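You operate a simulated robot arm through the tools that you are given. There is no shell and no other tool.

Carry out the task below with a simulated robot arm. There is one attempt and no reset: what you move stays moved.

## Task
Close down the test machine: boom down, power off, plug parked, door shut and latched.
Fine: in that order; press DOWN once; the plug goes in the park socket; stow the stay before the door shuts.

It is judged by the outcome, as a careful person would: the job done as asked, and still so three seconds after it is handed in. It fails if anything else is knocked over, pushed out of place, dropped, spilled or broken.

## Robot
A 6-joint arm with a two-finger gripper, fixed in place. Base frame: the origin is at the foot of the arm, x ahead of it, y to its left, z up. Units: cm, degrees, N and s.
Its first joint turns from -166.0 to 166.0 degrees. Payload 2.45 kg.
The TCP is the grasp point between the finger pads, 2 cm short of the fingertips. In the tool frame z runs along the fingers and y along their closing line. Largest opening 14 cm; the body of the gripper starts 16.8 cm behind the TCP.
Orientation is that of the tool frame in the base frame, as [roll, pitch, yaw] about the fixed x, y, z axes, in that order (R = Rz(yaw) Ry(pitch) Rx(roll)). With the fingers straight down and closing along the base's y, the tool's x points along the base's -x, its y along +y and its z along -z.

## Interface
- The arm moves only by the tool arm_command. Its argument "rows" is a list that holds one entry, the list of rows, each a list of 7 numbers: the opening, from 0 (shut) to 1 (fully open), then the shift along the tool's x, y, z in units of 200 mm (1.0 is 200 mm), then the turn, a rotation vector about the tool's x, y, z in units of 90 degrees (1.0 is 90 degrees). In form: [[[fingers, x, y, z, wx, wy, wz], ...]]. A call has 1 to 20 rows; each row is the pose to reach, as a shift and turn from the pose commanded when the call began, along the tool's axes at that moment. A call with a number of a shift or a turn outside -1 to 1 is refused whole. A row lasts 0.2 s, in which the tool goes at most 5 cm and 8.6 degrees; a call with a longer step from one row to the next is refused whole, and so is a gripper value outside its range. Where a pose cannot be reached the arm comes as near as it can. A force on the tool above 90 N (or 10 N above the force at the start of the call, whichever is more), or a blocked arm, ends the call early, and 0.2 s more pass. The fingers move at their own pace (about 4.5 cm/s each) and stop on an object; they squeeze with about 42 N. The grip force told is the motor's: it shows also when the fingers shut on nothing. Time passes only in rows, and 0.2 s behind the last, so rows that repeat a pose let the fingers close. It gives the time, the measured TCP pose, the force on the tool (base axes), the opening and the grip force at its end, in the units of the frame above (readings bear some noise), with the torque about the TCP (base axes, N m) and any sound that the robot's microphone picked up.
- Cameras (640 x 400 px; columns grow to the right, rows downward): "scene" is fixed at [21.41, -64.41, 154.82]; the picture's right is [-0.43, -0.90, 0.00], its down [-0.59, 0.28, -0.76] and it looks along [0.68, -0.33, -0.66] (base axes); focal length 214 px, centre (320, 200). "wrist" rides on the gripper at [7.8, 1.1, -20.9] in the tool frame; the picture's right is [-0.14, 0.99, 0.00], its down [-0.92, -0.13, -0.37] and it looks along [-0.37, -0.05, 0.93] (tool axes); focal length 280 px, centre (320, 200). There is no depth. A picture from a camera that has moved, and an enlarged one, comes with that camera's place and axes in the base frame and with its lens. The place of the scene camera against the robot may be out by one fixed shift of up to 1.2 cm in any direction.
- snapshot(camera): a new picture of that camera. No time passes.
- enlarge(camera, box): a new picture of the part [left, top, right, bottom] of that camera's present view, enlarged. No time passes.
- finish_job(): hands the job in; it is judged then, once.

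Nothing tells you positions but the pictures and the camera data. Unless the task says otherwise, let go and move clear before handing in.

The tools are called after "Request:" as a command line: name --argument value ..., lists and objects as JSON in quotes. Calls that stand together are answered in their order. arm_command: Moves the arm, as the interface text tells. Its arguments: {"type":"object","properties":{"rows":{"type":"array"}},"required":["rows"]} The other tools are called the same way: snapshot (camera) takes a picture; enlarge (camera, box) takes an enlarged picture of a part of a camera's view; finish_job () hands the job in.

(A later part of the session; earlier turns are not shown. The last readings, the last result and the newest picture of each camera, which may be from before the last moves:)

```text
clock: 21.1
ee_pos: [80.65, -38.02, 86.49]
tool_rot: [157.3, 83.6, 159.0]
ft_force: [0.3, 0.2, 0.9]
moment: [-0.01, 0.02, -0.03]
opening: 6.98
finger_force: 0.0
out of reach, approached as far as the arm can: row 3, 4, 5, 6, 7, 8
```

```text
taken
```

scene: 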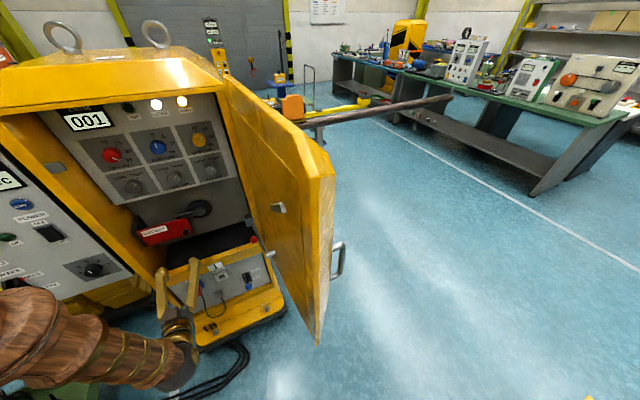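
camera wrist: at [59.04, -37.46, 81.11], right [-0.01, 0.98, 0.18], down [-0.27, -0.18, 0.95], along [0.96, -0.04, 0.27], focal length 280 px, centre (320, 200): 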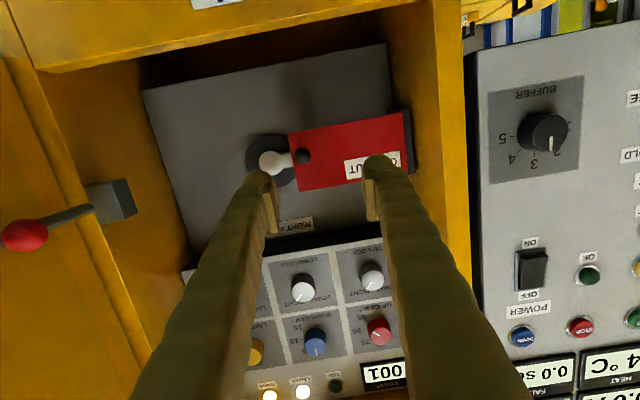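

The arm is at its inner limit with a level tool, so I'll ease the tilt to about 70° and continue down towards the plug.

Request:
arm_command --rows '[[[0.5, 0.122, 0.001, 0.009, 0.003, 0.02, -0.003], [0.5, 0.244, 0.002, 0.018, 0.006, 0.039, -0.006], [0.5, 0.365, 0.003, 0.026, 0.009, 0.059, -0.009], [0.5, 0.487, 0.005, 0.035, 0.012, 0.078, -0.012], [0.5, 0.609, 0.006, 0.044, 0.014, 0.098, -0.014], [0.5, 0.731, 0.007, 0.053, 0.017, 0.117, -0.017], [0.5, 0.852, 0.008, 0.061, 0.02, 0.137, -0.02], [0.5, 0.974, 0.009, 0.07, 0.023, 0.156, -0.023], [0.5, 0.974, 0.009, 0.07, 0.023, 0.156, -0.023]]]'

Request:
snapshot --camera "wrist"

Request:
snapshot --camera "scene"

```text
clock: 23.1
ee_pos: [84.08, -41.16, 70.6]
tool_rot: [172.8, 69.0, 173.9]
ft_force: [0.4, 0.7, 0.9]
moment: [-0.01, -0.01, 0.01]
opening: 7.01
finger_force: 0.0
out of reach, approached as far as the arm can: row 1, 2, 3, 4, 5, 6, 7, 8, 9
```

```text
taken
camera wrist: at [61.78, -40.46, 70.88], right [0.04, 0.98, 0.17], down [-0.01, -0.17, 0.98], along [1.0, -0.04, 0.01], focal length 280 px, centre (320, 200)
```

wrist: 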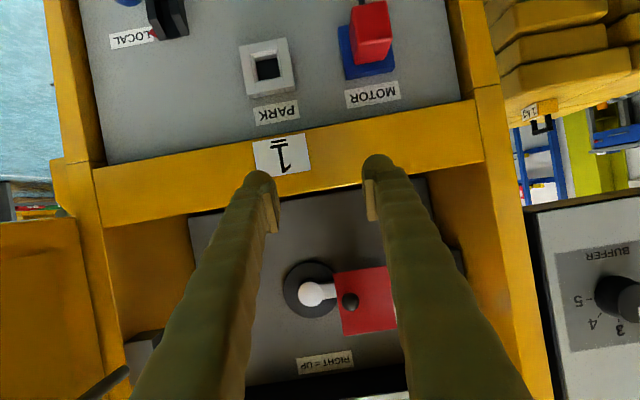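

```text
taken
```

scene: 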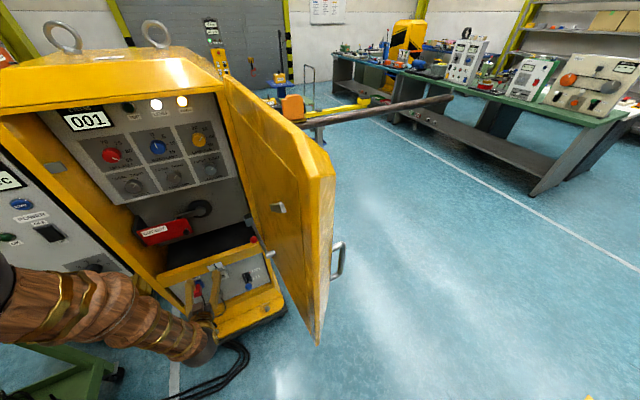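

The arm's inner reach limit keeps pushing the tool outwards, so a steeper tool will suit the plug better. First, a close look at the sockets from here.

Request:
enlarge --camera "wrist" --box '[220, 0, 420, 60]'

Request:
enlarge --camera "wrist" --box '[220, 0, 420, 4]'

Request:
enlarge --camera "scene" --box '[170, 250, 250, 320]'

```text
3.20 times, centred on (320, 30) of wrist
camera zoom: at [61.78, -40.46, 70.88], right [0.04, 0.98, 0.17], down [-0.01, -0.17, 0.98], along [1.0, -0.04, 0.01], focal length 897 px, centre (320, 744)
```

zoom: 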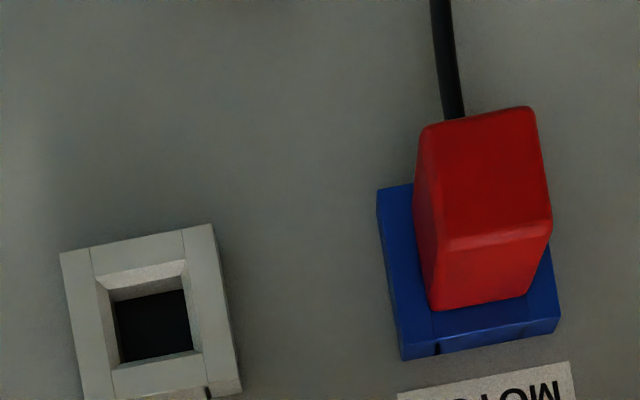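

```text
3.20 times, centred on (320, 2) of wrist
camera zoom: at [61.78, -40.46, 70.88], right [0.04, 0.98, 0.17], down [-0.01, -0.17, 0.98], along [1.0, -0.04, 0.01], focal length 897 px, centre (320, 834)
```

zoom: 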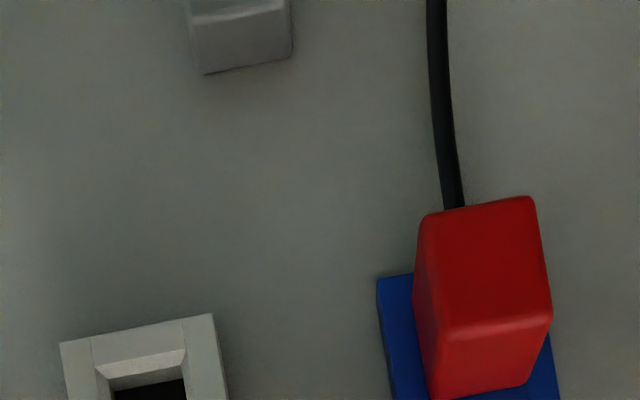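

```text
5.71 times, centred on (210, 285) of scene
camera zoom: at [21.41, -64.41, 154.82], right [-0.43, -0.9, 0.0], down [-0.59, 0.28, -0.76], along [0.68, -0.33, -0.66], focal length 1226 px, centre (949, -286)
```

zoom: 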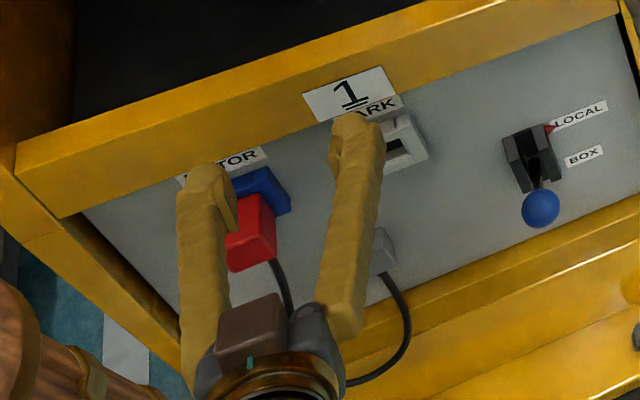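

The plug body is about 3.2 wide and 4 tall, its face at x ≈ 89.8, centred at (y -33.5, z 54.9); the PARK hole is centred about 11.4 cm further to -y at nearly the same height. I'll tilt to 50° and come to a pre-grasp short of the plug.

Request:
arm_command --rows '[[[0.5, 0.09, 0.06, 0.049, 0.0034, 0.0354, -0.0036], [0.5, 0.179, 0.119, 0.098, 0.0069, 0.0708, -0.0071], [0.5, 0.269, 0.179, 0.147, 0.0103, 0.1063, -0.0107], [0.5, 0.358, 0.238, 0.196, 0.0137, 0.1417, -0.0142], [0.5, 0.448, 0.298, 0.245, 0.0172, 0.1771, -0.0178], [0.5, 0.537, 0.357, 0.2945, 0.0206, 0.2125, -0.0213], [0.5, 0.537, 0.357, 0.2945, 0.0206, 0.2125, -0.0213]]]'

Request:
snapshot --camera "wrist"

Request:
enlarge --camera "wrist" --box '[200, 80, 440, 230]'

Request:
snapshot --camera "scene"

```text
clock: 24.7
ee_pos: [86.2, -34.12, 59.49]
tool_rot: [178.0, 49.4, 178.8]
ft_force: [1.0, 0.5, 0.1]
moment: [-0.04, -0.02, 0.03]
opening: 7.0
finger_force: 0.1
out of reach, approached as far as the arm can: row 2, 3, 4, 5, 6, 7
```

```text
taken
camera wrist: at [65.31, -33.47, 67.24], right [0.08, 0.99, 0.13], down [0.32, -0.15, 0.94], along [0.94, -0.04, -0.33], focal length 280 px, centre (320, 200)
```

wrist: 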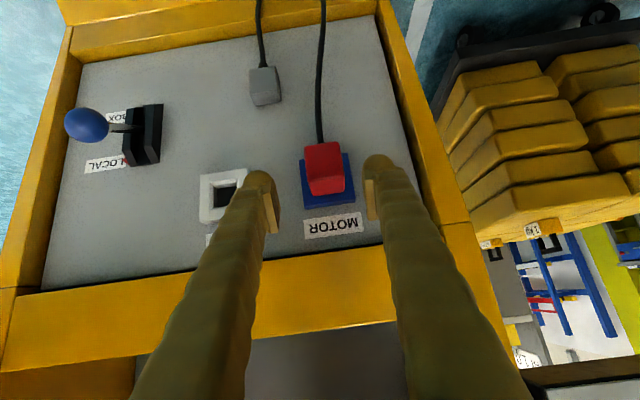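

```text
2.67 times, centred on (320, 155) of wrist
camera zoom: at [65.31, -33.47, 67.24], right [0.08, 0.99, 0.13], down [0.32, -0.15, 0.94], along [0.94, -0.04, -0.33], focal length 748 px, centre (320, 320)
```

zoom: 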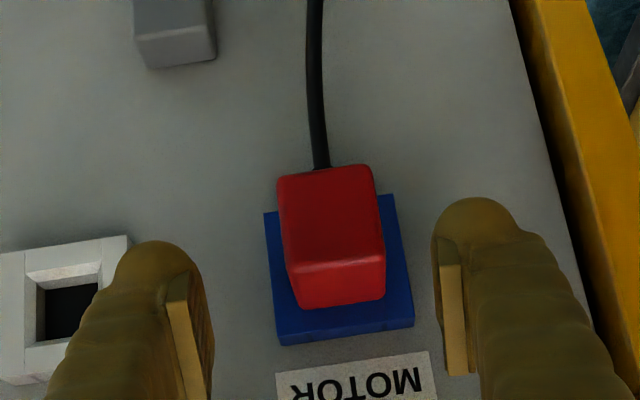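

```text
taken
```

scene: 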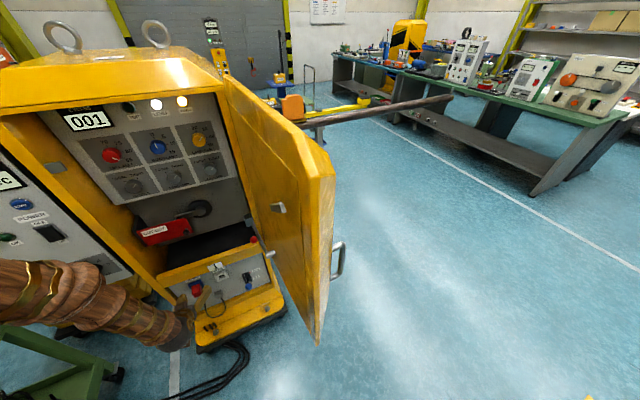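

The fingers straddle the plug, whose face centre I get at (89.6, -33.55, 54.95) from two views. To leave room to pull straight back, I'll steepen to 35° first.

Request:
arm_command --rows '[[[0.5, 0.019, 0.009, 0.016, 0.0044, 0.053, -0.0024], [0.5, 0.038, 0.018, 0.033, 0.0087, 0.107, -0.0047], [0.5, 0.057, 0.027, 0.049, 0.0131, 0.16, -0.0071], [0.5, 0.057, 0.027, 0.049, 0.0131, 0.16, -0.0071]]]'

Request:
enlarge --camera "wrist" --box '[180, 80, 440, 240]'

```text
clock: 25.7
ee_pos: [86.38, -33.56, 58.04]
tool_rot: [-178.3, 35.6, -179.4]
ft_force: [-0.3, -0.2, 0.3]
moment: [-0.01, 0.02, -0.01]
opening: 7.0
finger_force: 0.0
```

```text
2.46 times, centred on (310, 160) of wrist
camera zoom: at [67.89, -32.23, 70.48], right [0.12, 0.99, 0.06], down [0.53, -0.11, 0.84], along [0.84, -0.07, -0.54], focal length 690 px, centre (345, 298)
```

zoom: 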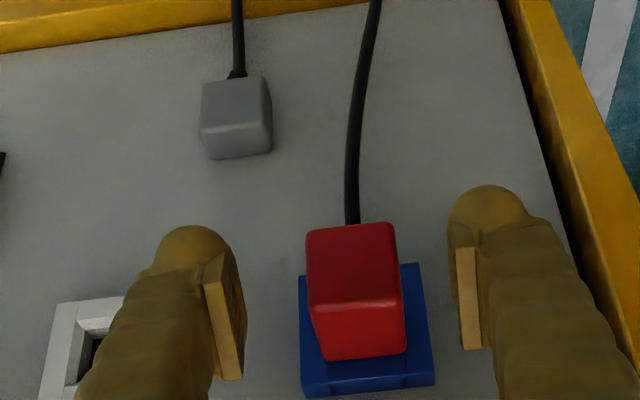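

The pose is now within reach and centred on the plug. Moving in around it and closing the fingers.

Request:
arm_command --rows '[[[0.5, -0.022, 0, 0.079, 0, 0, 0], [0.5, -0.044, 0, 0.159, 0, 0, 0], [0.5, -0.0665, 0, 0.238, 0, 0, 0], [0.5, -0.0665, 0, 0.238, 0, 0, 0], [0.15, -0.0665, 0, 0.238, 0, 0, 0], [0.15, -0.0665, 0, 0.238, 0, 0, 0], [0.0, -0.0665, 0, 0.238, 0, 0, 0], [0.0, -0.0665, 0, 0.238, 0, 0, 0], [0.0, -0.0665, 0, 0.238, 0, 0, 0]]]'

Request:
enlarge --camera "wrist" --box '[180, 80, 440, 240]'

Request:
snapshot --camera "wrist"

```text
clock: 27.7
ee_pos: [90.33, -33.43, 54.82]
tool_rot: [-178.4, 35.6, -179.3]
ft_force: [1.1, 36.0, 2.7]
moment: [0.81, -0.02, 0.15]
opening: 3.45
finger_force: 41.9
```

```text
2.46 times, centred on (310, 160) of wrist
camera zoom: at [71.73, -32.18, 67.3], right [0.12, 0.99, 0.06], down [0.53, -0.11, 0.84], along [0.84, -0.07, -0.54], focal length 690 px, centre (345, 298)
```

zoom: 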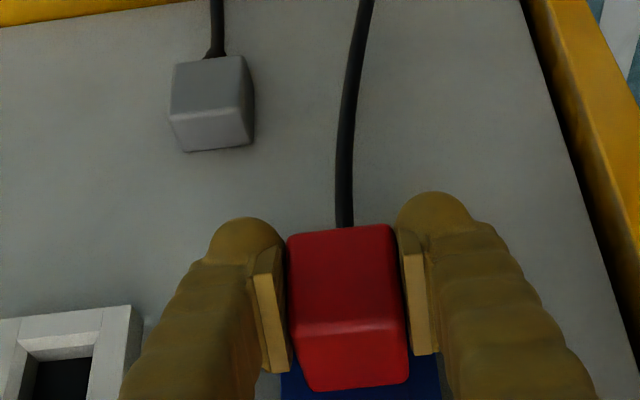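

```text
taken
camera wrist: at [71.73, -32.18, 67.3], right [0.12, 0.99, 0.06], down [0.53, -0.11, 0.84], along [0.84, -0.07, -0.54], focal length 280 px, centre (320, 200)
```

wrist: 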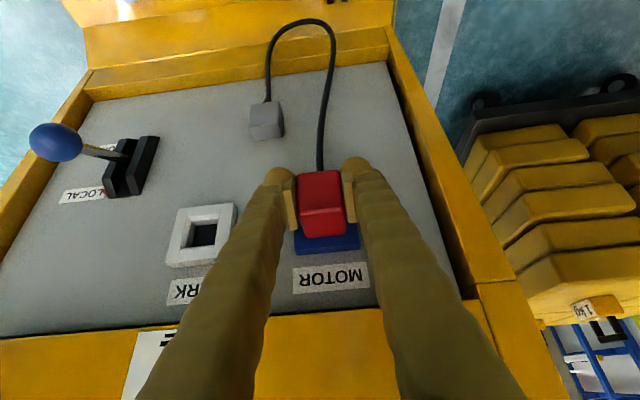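

The plug is held (opening 3.45), with about 36 N sideways because the grip is slightly off centre. I'll nudge in +y to relieve it before pulling.

Request:
arm_command --rows '[[[0, 0, 0.006, 0, 0, 0, 0], [0, 0, 0.01, 0, 0, 0, 0], [0, 0, 0.01, 0, 0, 0, 0]]]'

```text
clock: 28.5
ee_pos: [90.23, -33.71, 54.95]
tool_rot: [-178.5, 35.7, -179.5]
ft_force: [1.7, -2.9, -2.1]
moment: [0.31, 0.02, -0.28]
opening: 3.45
finger_force: 42.4
```

The side load is gone. Pulling straight back along -x, slowly.

Request:
arm_command --rows '[[[0, 0.0203, -0.0002, -0.0146, 0, 0, 0], [0, 0.0407, -0.0003, -0.0291, 0, 0, 0], [0, 0.061, -0.0005, -0.0437, 0, 0, 0], [0, 0.0813, -0.0007, -0.0582, 0, 0, 0], [0, 0.1016, -0.0009, -0.0728, 0, 0, 0], [0, 0.122, -0.001, -0.0873, 0, 0, 0], [0, 0.1423, -0.0012, -0.1019, 0, 0, 0], [0, 0.1626, -0.0014, -0.1164, 0, 0, 0], [0, 0.183, -0.0015, -0.131, 0, 0, 0], [0, 0.2033, -0.0017, -0.1455, 0, 0, 0], [0, 0.2033, -0.0017, -0.1455, 0, 0, 0]]]'

Request:
snapshot --camera "wrist"

Request:
enlarge --camera "wrist" --box '[140, 100, 400, 260]'

Request:
enlarge --camera "scene" --box '[170, 250, 250, 320]'

```text
clock: 30.9
ee_pos: [85.12, -33.55, 54.79]
tool_rot: [-178.4, 35.5, -179.4]
ft_force: [0.3, 0.2, -0.1]
moment: [-0.02, -0.01, 0.02]
opening: 3.46
finger_force: 41.8
```

```text
taken
camera wrist: at [66.69, -32.15, 67.27], right [0.12, 0.99, 0.06], down [0.53, -0.11, 0.84], along [0.84, -0.07, -0.54], focal length 280 px, centre (320, 200)
```

wrist: 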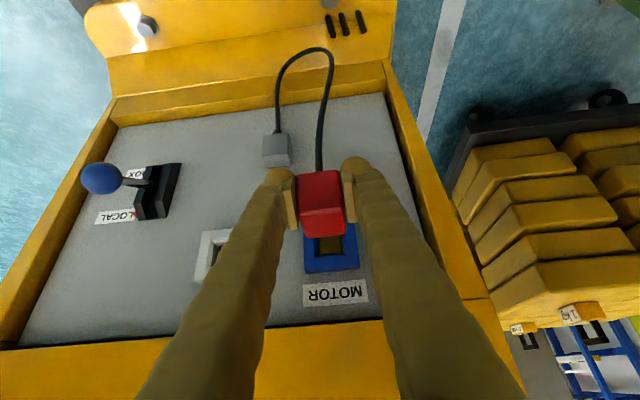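

```text
2.46 times, centred on (270, 180) of wrist
camera zoom: at [66.69, -32.15, 67.27], right [0.12, 0.99, 0.06], down [0.53, -0.11, 0.84], along [0.84, -0.07, -0.54], focal length 690 px, centre (443, 249)
```

zoom: 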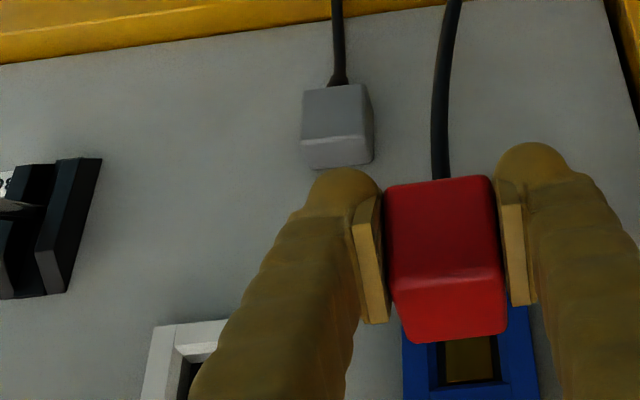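

```text
5.71 times, centred on (210, 285) of scene
camera zoom: at [21.41, -64.41, 154.82], right [-0.43, -0.9, 0.0], down [-0.59, 0.28, -0.76], along [0.68, -0.33, -0.66], focal length 1226 px, centre (949, -286)
```

zoom: 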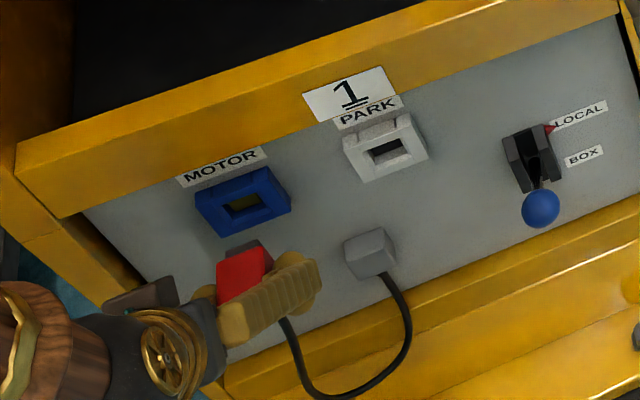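

The plug came out cleanly and both sockets are in view; PARK is 11.5 cm to -y of MOTOR at the same height. Moving across with the plug still 5 cm back.

Request:
arm_command --rows '[[[0, 0.001, -0.115, 0.0027, 0, 0, 0], [0, 0.002, -0.23, 0.0054, 0, 0, 0], [0, 0.0029, -0.345, 0.0082, 0, 0, 0], [0, 0.0039, -0.46, 0.0109, 0, 0, 0], [0, 0.0049, -0.575, 0.0136, 0, 0, 0], [0, 0.0049, -0.575, 0.0136, 0, 0, 0]]]'

Request:
snapshot --camera "wrist"

Request:
enlarge --camera "wrist" --box '[220, 130, 430, 260]'

Request:
enlarge --camera "scene" --box '[180, 250, 260, 310]'

```text
clock: 32.3
ee_pos: [85.36, -45.2, 54.78]
tool_rot: [-178.4, 35.5, -179.5]
ft_force: [-0.3, -0.9, -0.7]
moment: [0.01, 0.01, 0.0]
opening: 3.45
finger_force: 42.1
```

```text
taken
camera wrist: at [66.86, -43.75, 67.37], right [0.12, 0.99, 0.06], down [0.53, -0.11, 0.84], along [0.84, -0.07, -0.54], focal length 280 px, centre (320, 200)
```

wrist: 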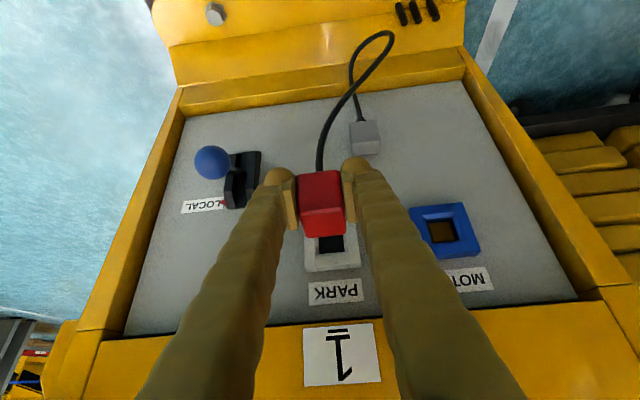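

```text
3.05 times, centred on (325, 195) of wrist
camera zoom: at [66.86, -43.75, 67.37], right [0.12, 0.99, 0.06], down [0.53, -0.11, 0.84], along [0.84, -0.07, -0.54], focal length 854 px, centre (305, 215)
```

zoom: 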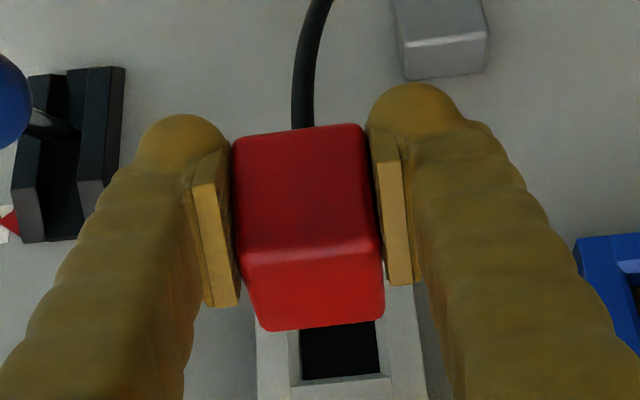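

```text
6.67 times, centred on (220, 280) of scene
camera zoom: at [21.41, -64.41, 154.82], right [-0.43, -0.9, 0.0], down [-0.59, 0.28, -0.76], along [0.68, -0.33, -0.66], focal length 1430 px, centre (987, -333)
```

zoom: 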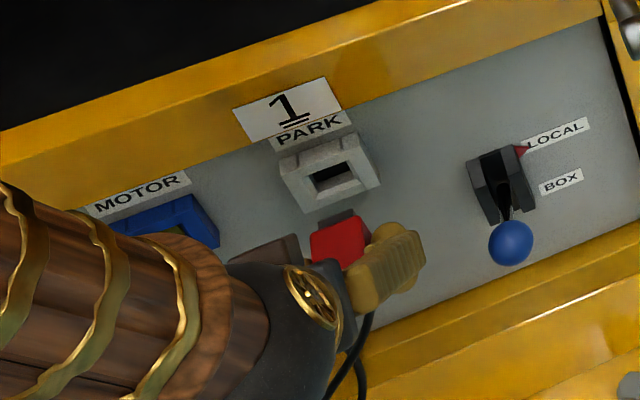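

The plug lines up with PARK as it did with MOTOR (hole centre at the same pixel column, same row). Pushing it straight in, slowly.

Request:
arm_command --rows '[[[0, -0.0407, 0.0003, 0.0291, 0, 0, 0], [0, -0.0813, 0.0007, 0.0582, 0, 0, 0], [0, -0.1016, 0.0009, 0.0728, 0, 0, 0], [0, -0.122, 0.001, 0.0873, 0, 0, 0], [0, -0.1423, 0.0012, 0.1019, 0, 0, 0], [0, -0.1626, 0.0014, 0.1164, 0, 0, 0], [0, -0.1789, 0.0015, 0.128, 0, 0, 0], [0, -0.191, 0.0016, 0.1368, 0, 0, 0], [0, -0.1992, 0.0017, 0.1426, 0, 0, 0], [0, -0.1992, 0.0017, 0.1426, 0, 0, 0]]]'

Request:
snapshot --camera "wrist"

Request:
enlarge --camera "wrist" --box '[220, 130, 430, 260]'

Request:
enlarge --camera "scene" --box '[180, 250, 260, 310]'

```text
clock: 34.5
ee_pos: [90.25, -45.06, 54.92]
tool_rot: [-178.3, 35.6, -179.4]
ft_force: [-7.3, 0.3, 1.0]
moment: [-0.02, -0.11, 0.19]
opening: 3.45
finger_force: 41.9
```

```text
taken
camera wrist: at [71.7, -43.66, 67.34], right [0.12, 0.99, 0.06], down [0.53, -0.11, 0.84], along [0.84, -0.07, -0.54], focal length 280 px, centre (320, 200)
```

wrist: 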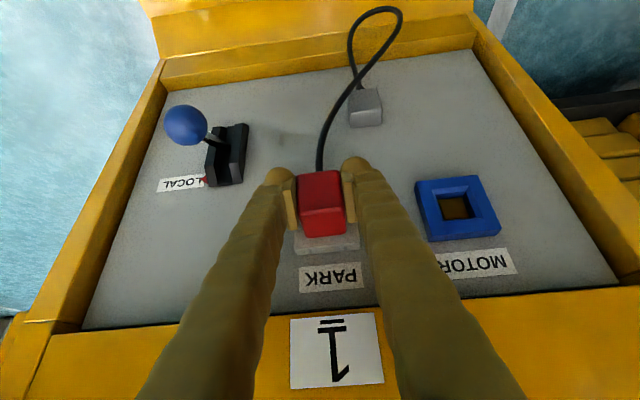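

```text
3.05 times, centred on (325, 195) of wrist
camera zoom: at [71.7, -43.66, 67.34], right [0.12, 0.99, 0.06], down [0.53, -0.11, 0.84], along [0.84, -0.07, -0.54], focal length 854 px, centre (305, 215)
```

zoom: 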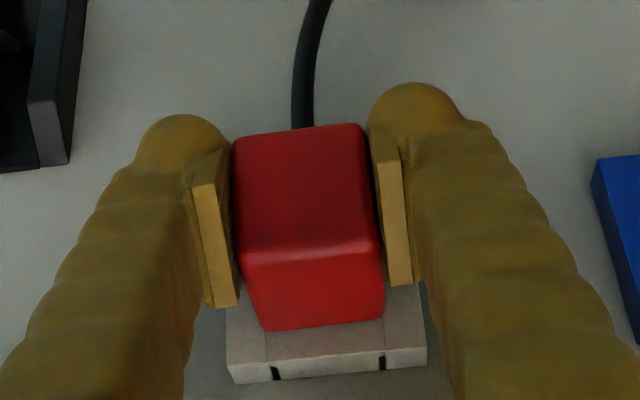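

```text
6.67 times, centred on (220, 280) of scene
camera zoom: at [21.41, -64.41, 154.82], right [-0.43, -0.9, 0.0], down [-0.59, 0.28, -0.76], along [0.68, -0.33, -0.66], focal length 1430 px, centre (987, -333)
```

zoom: 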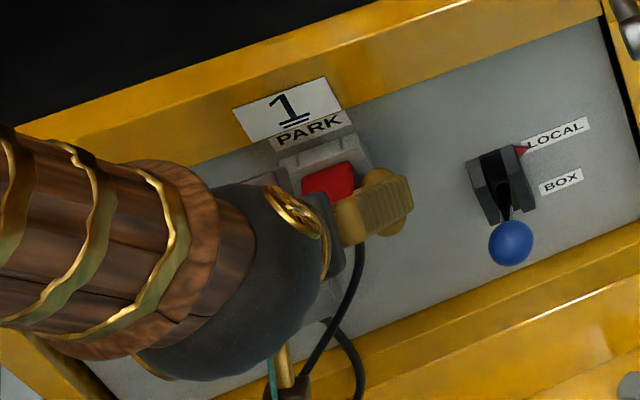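

Nearly seated, with 7 N of resistance. I'll push a few millimetres more to be sure it is home.

Request:
arm_command --rows '[[[0, -0.0061, 0.0, 0.0044, 0, 0, 0], [0, -0.0122, 0.0001, 0.0087, 0, 0, 0], [0, -0.0163, 0.0001, 0.0116, 0, 0, 0], [0, -0.0163, 0.0001, 0.0116, 0, 0, 0]]]'

Request:
enlarge --camera "wrist" --box '[220, 130, 430, 260]'

```text
clock: 35.5
ee_pos: [90.51, -44.9, 54.77]
tool_rot: [-178.6, 35.4, -179.4]
ft_force: [-33.7, 9.2, -6.6]
moment: [0.12, 0.38, 0.27]
opening: 3.46
finger_force: 41.7
```

```text
3.05 times, centred on (325, 195) of wrist
camera zoom: at [72.06, -43.68, 67.28], right [0.12, 0.99, 0.06], down [0.54, -0.11, 0.84], along [0.84, -0.07, -0.54], focal length 854 px, centre (305, 215)
```

zoom: 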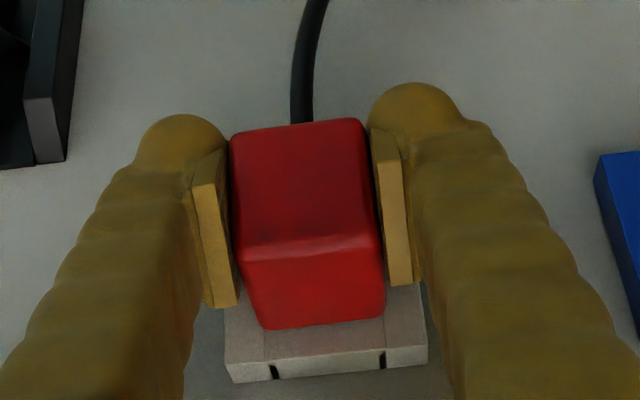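

It's hard against its stop. Opening the fingers and withdrawing straight back.

Request:
arm_command --rows '[[[0.0, 0.0122, -0.0001, -0.0087, 0, 0, 0], [0.45, 0.0122, -0.0001, -0.0087, 0, 0, 0], [0.45, 0.0122, -0.0001, -0.0087, 0, 0, 0], [0.45, 0.0122, -0.0001, -0.0087, 0, 0, 0], [0.45, 0.0122, -0.0001, -0.0087, 0, 0, 0], [0.45, 0.061, -0.0005, -0.0437, 0, 0, 0], [0.45, 0.122, -0.001, -0.0873, 0, 0, 0], [0.45, 0.183, -0.0015, -0.131, 0, 0, 0], [0.45, 0.2033, -0.0017, -0.1455, 0, 0, 0]]]'

Request:
snapshot --camera "wrist"

Request:
enlarge --camera "wrist" --box '[220, 130, 430, 260]'

Request:
enlarge --camera "scene" --box '[180, 250, 260, 310]'

```text
clock: 37.5
ee_pos: [85.48, -45.07, 54.8]
tool_rot: [-178.3, 35.6, -179.4]
ft_force: [-0.5, -0.1, -1.1]
moment: [0.0, 0.0, 0.04]
opening: 6.31
finger_force: 0.0
```

```text
taken
camera wrist: at [67.04, -43.6, 67.37], right [0.12, 0.99, 0.06], down [0.53, -0.11, 0.84], along [0.84, -0.07, -0.54], focal length 280 px, centre (320, 200)
```

wrist: 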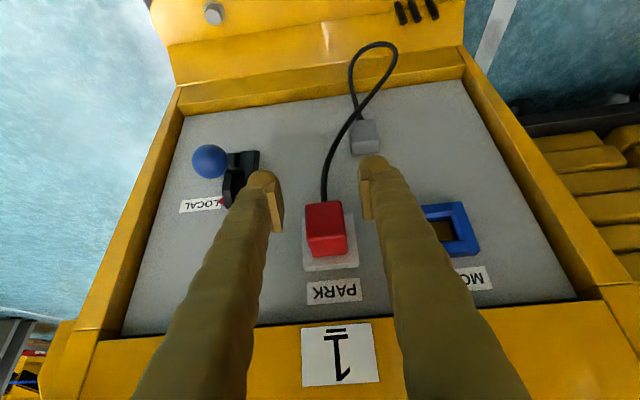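

```text
3.05 times, centred on (325, 195) of wrist
camera zoom: at [67.04, -43.6, 67.37], right [0.12, 0.99, 0.06], down [0.53, -0.11, 0.84], along [0.84, -0.07, -0.54], focal length 854 px, centre (305, 215)
```

zoom: 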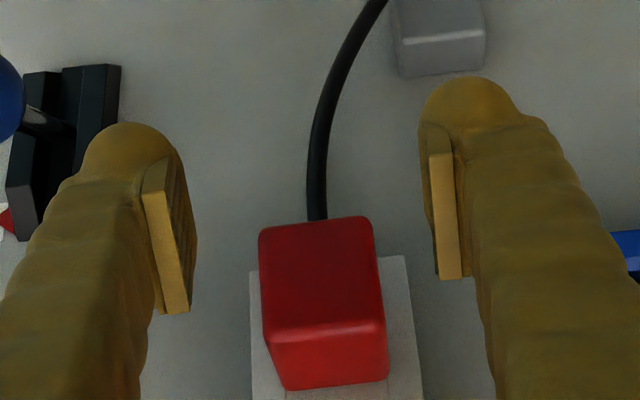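

```text
6.67 times, centred on (220, 280) of scene
camera zoom: at [21.41, -64.41, 154.82], right [-0.43, -0.9, 0.0], down [-0.59, 0.28, -0.76], along [0.68, -0.33, -0.66], focal length 1430 px, centre (987, -333)
```

zoom: 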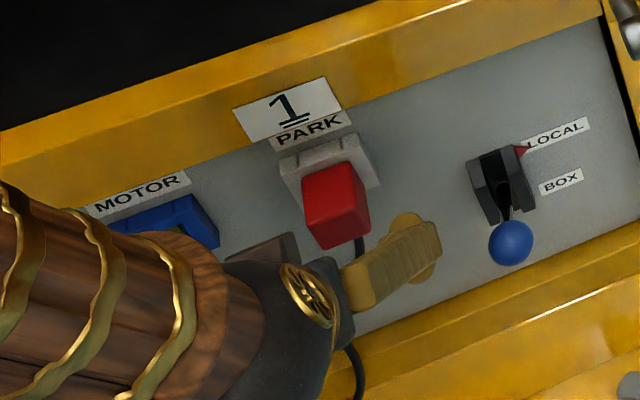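

The plug is parked in PARK. Next the stay: I'll rise clear of the lower panel and turn to look at it.

Request:
arm_command --rows '[[[0.45, -0.047, 0.004, -0.151, 0, 0, 0], [0.45, -0.093, 0.009, -0.302, 0, 0, 0], [0.45, -0.14, 0.013, -0.4535, 0, 0, 0], [0.45, -0.187, 0.017, -0.605, 0, 0, 0], [0.45, -0.233, 0.022, -0.756, 0, 0, 0], [0.45, -0.28, 0.026, -0.907, 0, 0, 0]]]'

Request:
snapshot --camera "wrist"

Request:
snapshot --camera "scene"

```text
clock: 38.9
ee_pos: [79.67, -44.19, 72.64]
tool_rot: [-178.4, 35.6, -179.5]
ft_force: [-0.1, -0.1, -0.4]
moment: [-0.01, -0.02, 0.02]
opening: 6.29
finger_force: 0.1
```

```text
taken
camera wrist: at [61.08, -42.87, 85.24], right [0.12, 0.99, 0.06], down [0.53, -0.11, 0.84], along [0.84, -0.07, -0.54], focal length 280 px, centre (320, 200)
```

wrist: 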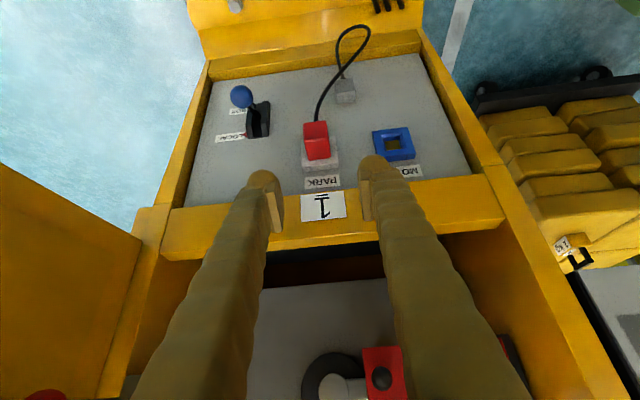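

```text
taken
```

scene: 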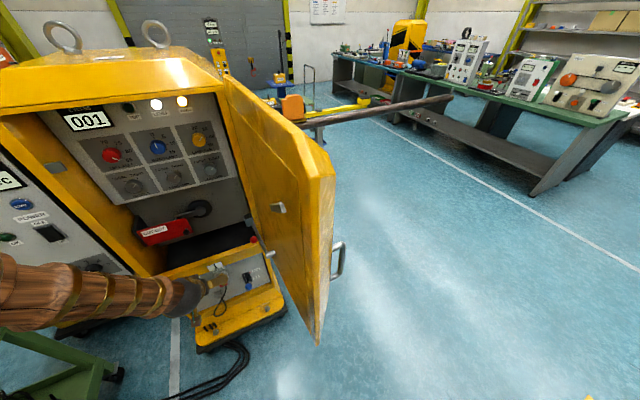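

Turning the tool towards the door side and rising, to look at the stay.

Request:
arm_command --rows '[[[0.45, -0.028, -0.014, -0.121, 0.0342, -0.0119, 0.0432], [0.45, -0.055, -0.029, -0.243, 0.0685, -0.0237, 0.0864], [0.45, -0.083, -0.043, -0.364, 0.1027, -0.0356, 0.1296], [0.45, -0.111, -0.058, -0.485, 0.1369, -0.0474, 0.1728], [0.45, -0.138, -0.072, -0.606, 0.1711, -0.0593, 0.2159], [0.45, -0.166, -0.086, -0.728, 0.2054, -0.0711, 0.2591], [0.45, -0.194, -0.101, -0.849, 0.2396, -0.083, 0.3023], [0.45, -0.2215, -0.115, -0.97, 0.2738, -0.0948, 0.3455], [0.45, -0.2215, -0.115, -0.97, 0.2738, -0.0948, 0.3455]]]'

Request:
snapshot --camera "wrist"

Request:
snapshot --camera "scene"

```text
clock: 40.9
ee_pos: [66.5, -51.53, 89.96]
tool_rot: [-177.4, 44.4, 150.0]
ft_force: [-0.6, -0.7, 0.3]
moment: [0.0, 0.05, 0.01]
opening: 6.32
finger_force: 0.1
out of reach, approached as far as the arm can: row 6, 7, 8
```

```text
taken
camera wrist: at [50.1, -39.88, 99.46], right [0.61, 0.79, 0.06], down [0.29, -0.29, 0.91], along [0.74, -0.53, -0.41], focal length 280 px, centre (320, 200)
```

wrist: 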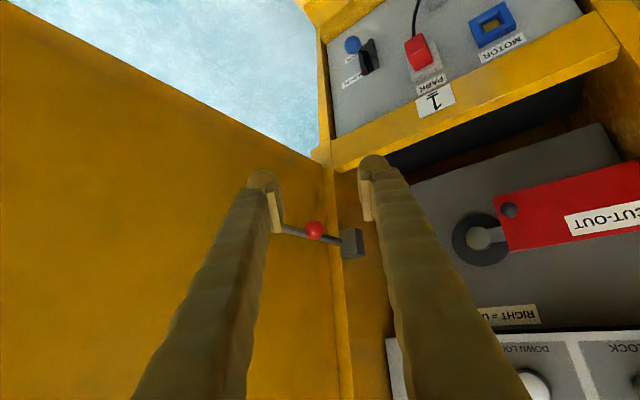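

```text
taken
```

scene: 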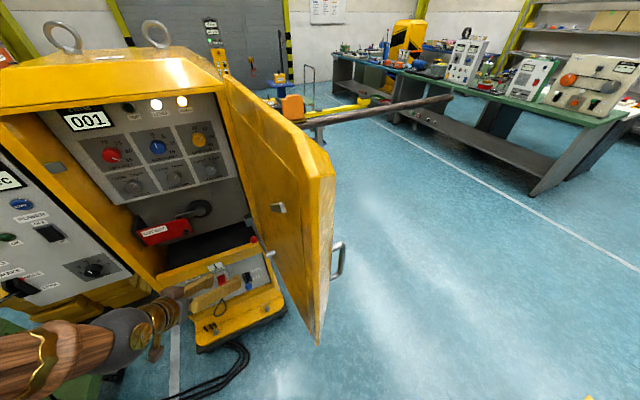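

The stay is now visible between the fingers. Zooming in.

Request:
enlarge --camera "wrist" --box '[250, 170, 390, 290]'

Request:
enlarge --camera "scene" --box '[225, 205, 305, 265]'

```text
3.33 times, centred on (320, 230) of wrist
camera zoom: at [50.1, -39.88, 99.46], right [0.61, 0.79, 0.06], down [0.29, -0.29, 0.91], along [0.74, -0.53, -0.41], focal length 935 px, centre (320, 100)
```

zoom: 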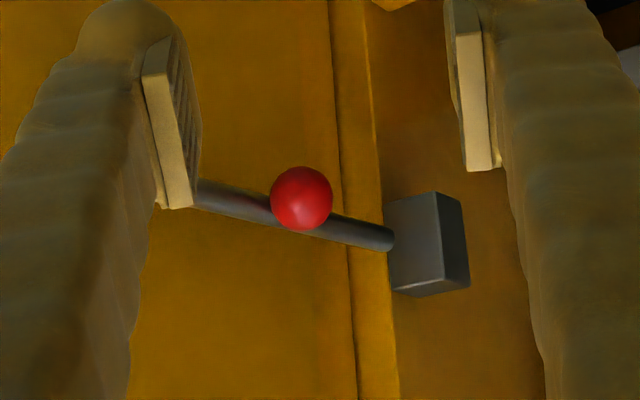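

```text
6.67 times, centred on (265, 235) of scene
camera zoom: at [21.41, -64.41, 154.82], right [-0.43, -0.9, 0.0], down [-0.59, 0.28, -0.76], along [0.68, -0.33, -0.66], focal length 1430 px, centre (687, -33)
```

zoom: 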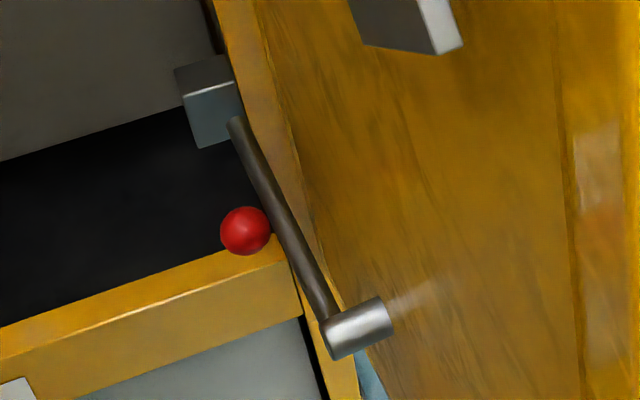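

The stay is a rod pivoted on a boss on the door with its tip against a block on the frame, and the red ball is its handle. I'll look for a stow clip on the door.

Request:
enlarge --camera "wrist" --box '[0, 60, 270, 230]'

Request:
enlarge --camera "wrist" --box '[0, 200, 240, 400]'

Request:
enlarge --camera "scene" --box '[220, 70, 340, 200]'

Request:
enlarge --camera "scene" --box '[230, 200, 350, 350]'

```text
2.35 times, centred on (135, 145) of wrist
camera zoom: at [50.1, -39.88, 99.46], right [0.61, 0.79, 0.06], down [0.29, -0.29, 0.91], along [0.74, -0.53, -0.41], focal length 660 px, centre (755, 329)
```

zoom: 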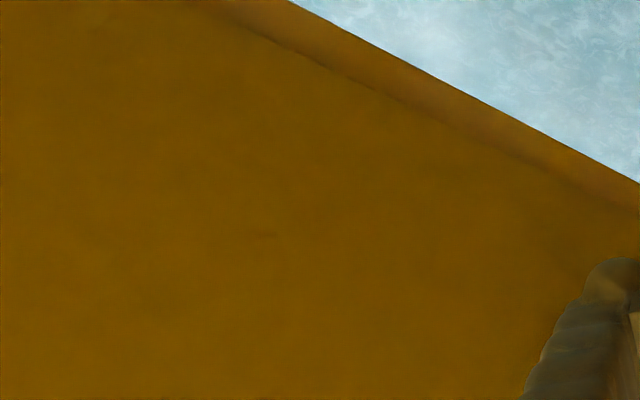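

```text
2.00 times, centred on (120, 300) of wrist
camera zoom: at [50.1, -39.88, 99.46], right [0.61, 0.79, 0.06], down [0.29, -0.29, 0.91], along [0.74, -0.53, -0.41], focal length 561 px, centre (720, 0)
```

zoom: 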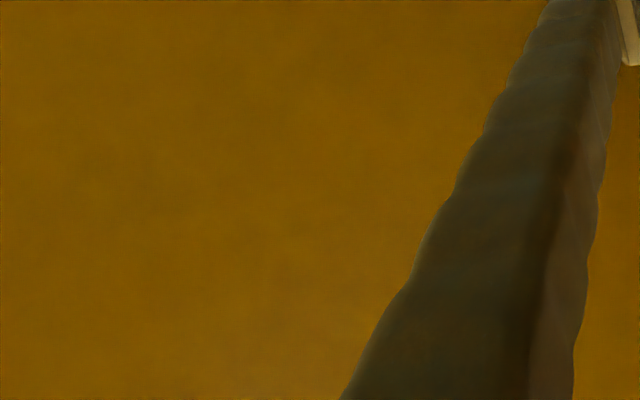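

```text
3.08 times, centred on (280, 135) of scene
camera zoom: at [21.41, -64.41, 154.82], right [-0.43, -0.9, 0.0], down [-0.59, 0.28, -0.76], along [0.68, -0.33, -0.66], focal length 660 px, centre (443, 400)
```

zoom: 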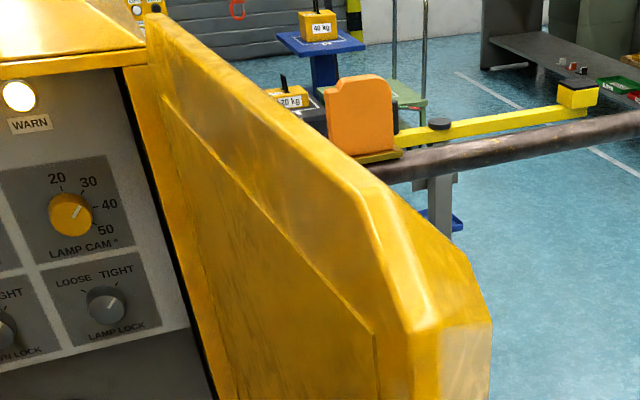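

```text
2.67 times, centred on (290, 275) of scene
camera zoom: at [21.41, -64.41, 154.82], right [-0.43, -0.9, 0.0], down [-0.59, 0.28, -0.76], along [0.68, -0.33, -0.66], focal length 572 px, centre (400, 0)
```

zoom: 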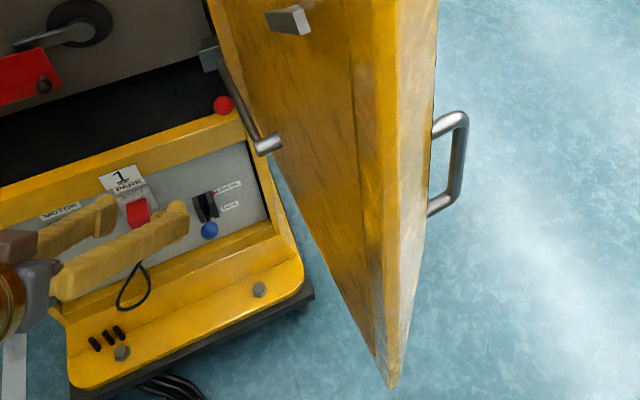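

No clip is visible on the door, so the stay must fold about its boss. I'll look closely at how the rod tip meets the block.

Request:
enlarge --camera "wrist" --box '[325, 215, 375, 270]'

Request:
enlarge --camera "scene" --box '[240, 205, 280, 235]'

Request:
enlarge --camera "scene" --box '[255, 235, 285, 260]'

Request:
enlarge --camera "scene" --box '[255, 185, 305, 225]'

```text
7.27 times, centred on (350, 242) of wrist
camera zoom: at [50.1, -39.88, 99.46], right [0.61, 0.79, 0.06], down [0.29, -0.29, 0.91], along [0.74, -0.53, -0.41], focal length 2039 px, centre (102, -109)
```

zoom: 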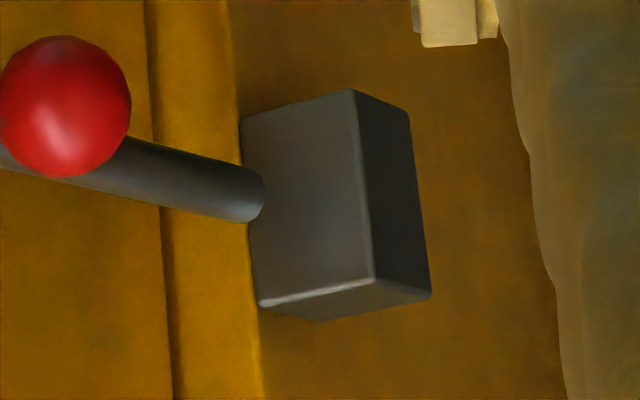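

```text
13.33 times, centred on (260, 220) of scene
camera zoom: at [21.41, -64.41, 154.82], right [-0.43, -0.9, 0.0], down [-0.59, 0.28, -0.76], along [0.68, -0.33, -0.66], focal length 2860 px, centre (1120, -67)
```

zoom: 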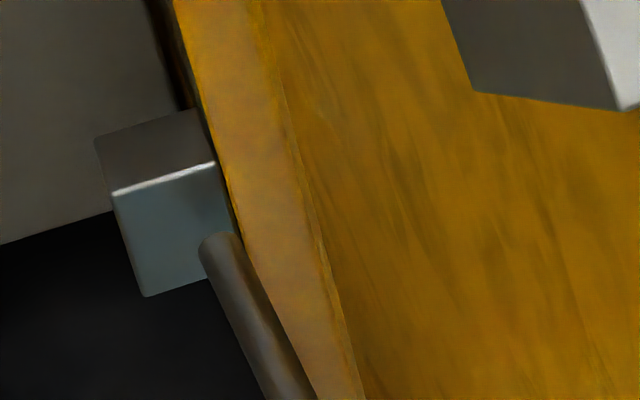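

```text
16.00 times, centred on (270, 248) of scene
camera zoom: at [21.41, -64.41, 154.82], right [-0.43, -0.9, 0.0], down [-0.59, 0.28, -0.76], along [0.68, -0.33, -0.66], focal length 3432 px, centre (1120, -560)
```

zoom: 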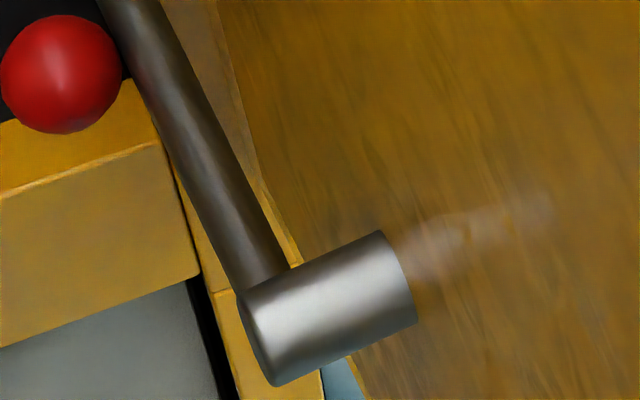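

```text
10.00 times, centred on (280, 205) of scene
camera zoom: at [21.41, -64.41, 154.82], right [-0.43, -0.9, 0.0], down [-0.59, 0.28, -0.76], along [0.68, -0.33, -0.66], focal length 2145 px, centre (720, 150)
```

zoom: 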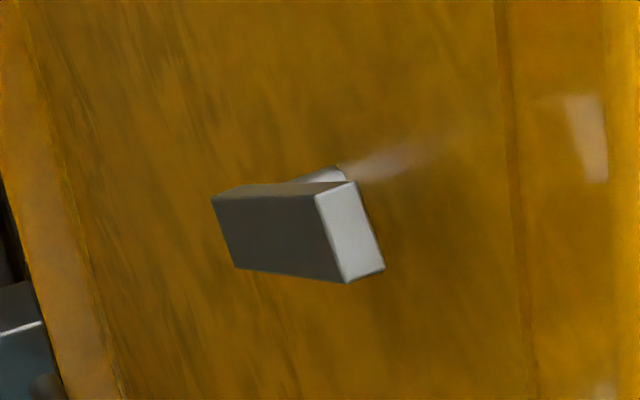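

I'll grip the red ball at about (82.2, -64.4, 86.5) from the +y side with a shallow grip, so the fingertips stay off the rod. First to a pre-grasp about 8 cm out.

Request:
arm_command --rows '[[[0.45, -0.047, 0.02, 0.06, 0.0468, -0.0409, 0.0272], [0.45, -0.094, 0.04, 0.12, 0.0936, -0.0818, 0.0544], [0.4, -0.141, 0.061, 0.179, 0.1405, -0.1228, 0.0815], [0.32, -0.187, 0.081, 0.239, 0.1873, -0.1637, 0.1087], [0.32, -0.234, 0.101, 0.299, 0.2341, -0.2046, 0.1359], [0.32, -0.281, 0.121, 0.359, 0.2809, -0.2455, 0.1631], [0.32, -0.328, 0.142, 0.418, 0.3278, -0.2865, 0.1902], [0.32, -0.375, 0.162, 0.478, 0.3746, -0.3274, 0.2174], [0.32, -0.4215, 0.182, 0.538, 0.4214, -0.3683, 0.2446], [0.32, -0.4215, 0.182, 0.538, 0.4214, -0.3683, 0.2446]]]'

Request:
snapshot --camera "wrist"

Request:
snapshot --camera "scene"

```text
clock: 43.1
ee_pos: [65.54, -71.38, 92.28]
tool_rot: [172.9, 75.6, 133.8]
ft_force: [0.0, 0.0, 0.4]
moment: [-0.02, 0.01, 0.03]
opening: 4.46
finger_force: 0.1
out of reach, approached as far as the arm can: row 1, 2, 3, 4, 5, 6, 7, 8, 9, 10
```

```text
taken
camera wrist: at [49.26, -56.55, 89.97], right [0.65, 0.74, 0.16], down [-0.2, -0.04, 0.98], along [0.73, -0.67, 0.12], focal length 280 px, centre (320, 200)
```

wrist: 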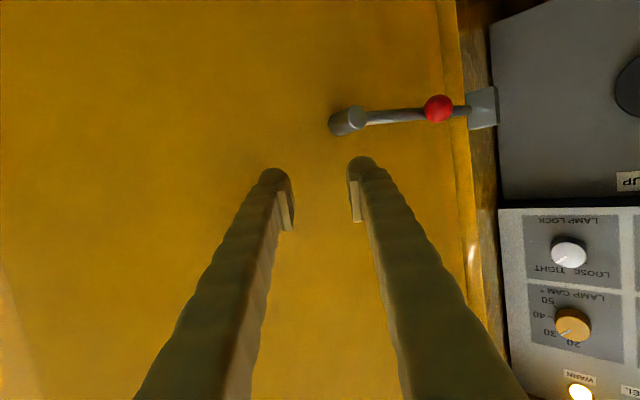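

```text
taken
```

scene: 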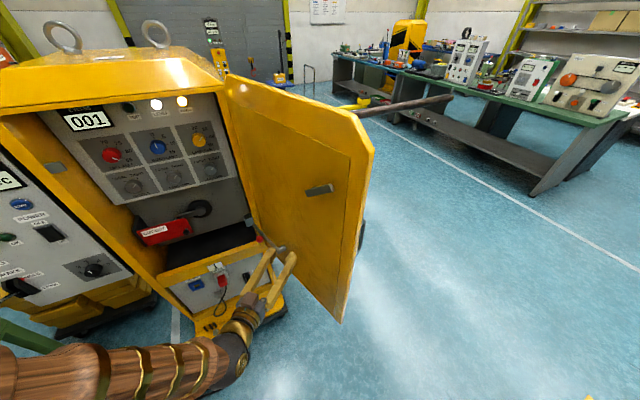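

The arm ran into its reach limit, drifted sideways and its fingers pushed the door further open. Nothing reads as loaded, but I must re-measure the stay and door before going on.

Request:
enlarge --camera "wrist" --box '[300, 60, 520, 200]'

Request:
enlarge --camera "scene" --box '[210, 190, 330, 290]'

Request:
enlarge --camera "scene" --box '[210, 60, 400, 340]'

```text
2.86 times, centred on (410, 130) of wrist
camera zoom: at [49.26, -56.55, 89.97], right [0.65, 0.74, 0.16], down [-0.2, -0.04, 0.98], along [0.73, -0.67, 0.12], focal length 801 px, centre (63, 400)
```

zoom: 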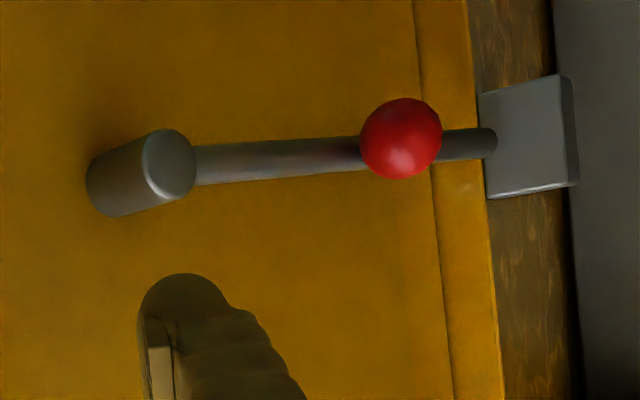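

```text
4.00 times, centred on (270, 240) of scene
camera zoom: at [21.41, -64.41, 154.82], right [-0.43, -0.9, 0.0], down [-0.59, 0.28, -0.76], along [0.68, -0.33, -0.66], focal length 858 px, centre (520, 40)
```

zoom: 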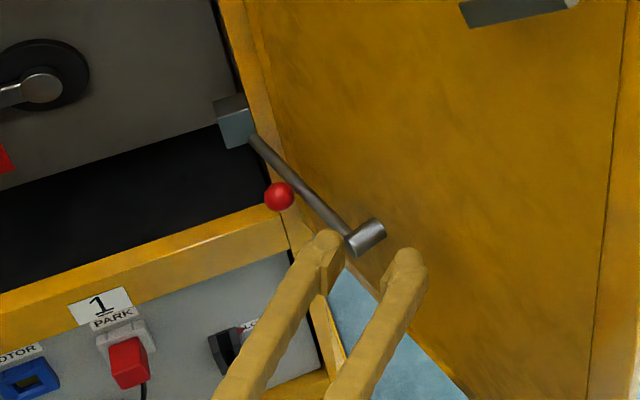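

```text
1.43 times, centred on (305, 200) of scene
camera zoom: at [21.41, -64.41, 154.82], right [-0.43, -0.9, 0.0], down [-0.59, 0.28, -0.76], along [0.68, -0.33, -0.66], focal length 306 px, centre (341, 200)
```

zoom: 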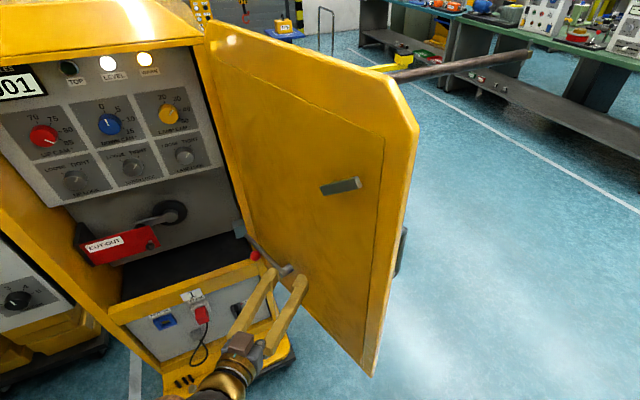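

The stay pivots on the door boss and moved with the door. The trouble was a wrist-roll limit, so I'll back away from the door into the open and then roll the tool the other way round, giving the free range to the door side.

Request:
arm_command --rows '[[[0.32, -0.005, 0.106, -0.086, -0.0285, 0.0425, -0.019], [0.32, -0.01, 0.212, -0.173, -0.057, 0.085, -0.038], [0.32, -0.015, 0.318, -0.259, -0.0855, 0.1275, -0.0571], [0.32, -0.02, 0.424, -0.345, -0.114, 0.17, -0.0761], [0.32, -0.025, 0.53, -0.431, -0.1426, 0.2126, -0.0951], [0.32, -0.03, 0.636, -0.5175, -0.1711, 0.2551, -0.1142], [0.32, -0.035, 0.742, -0.604, -0.1996, 0.2976, -0.1332], [0.32, -0.0405, 0.8485, -0.69, -0.2281, 0.3401, -0.1522], [0.32, -0.0405, 0.8485, -0.69, -0.2281, 0.3401, -0.1522]]]'

Request:
snapshot --camera "wrist"

Request:
snapshot --camera "scene"

```text
clock: 45.1
ee_pos: [66.52, -50.75, 96.76]
tool_rot: [179.9, 44.8, 164.8]
ft_force: [0.3, 0.1, 1.0]
moment: [-0.02, 0.02, -0.01]
opening: 4.48
finger_force: 0.1
```

```text
taken
camera wrist: at [47.38, -44.51, 106.22], right [0.35, 0.93, 0.1], down [0.35, -0.23, 0.91], along [0.87, -0.29, -0.4], focal length 280 px, centre (320, 200)
```

wrist: 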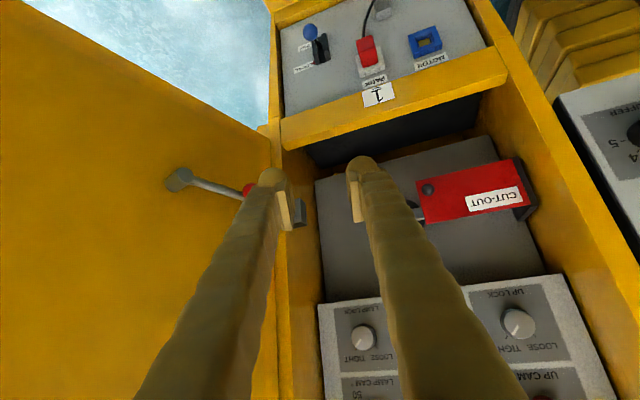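

```text
taken
```

scene: 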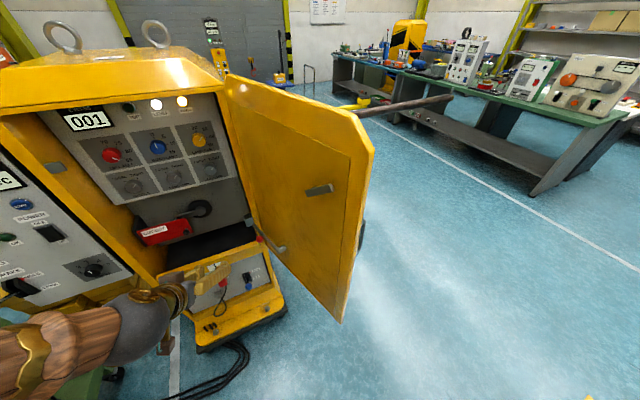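

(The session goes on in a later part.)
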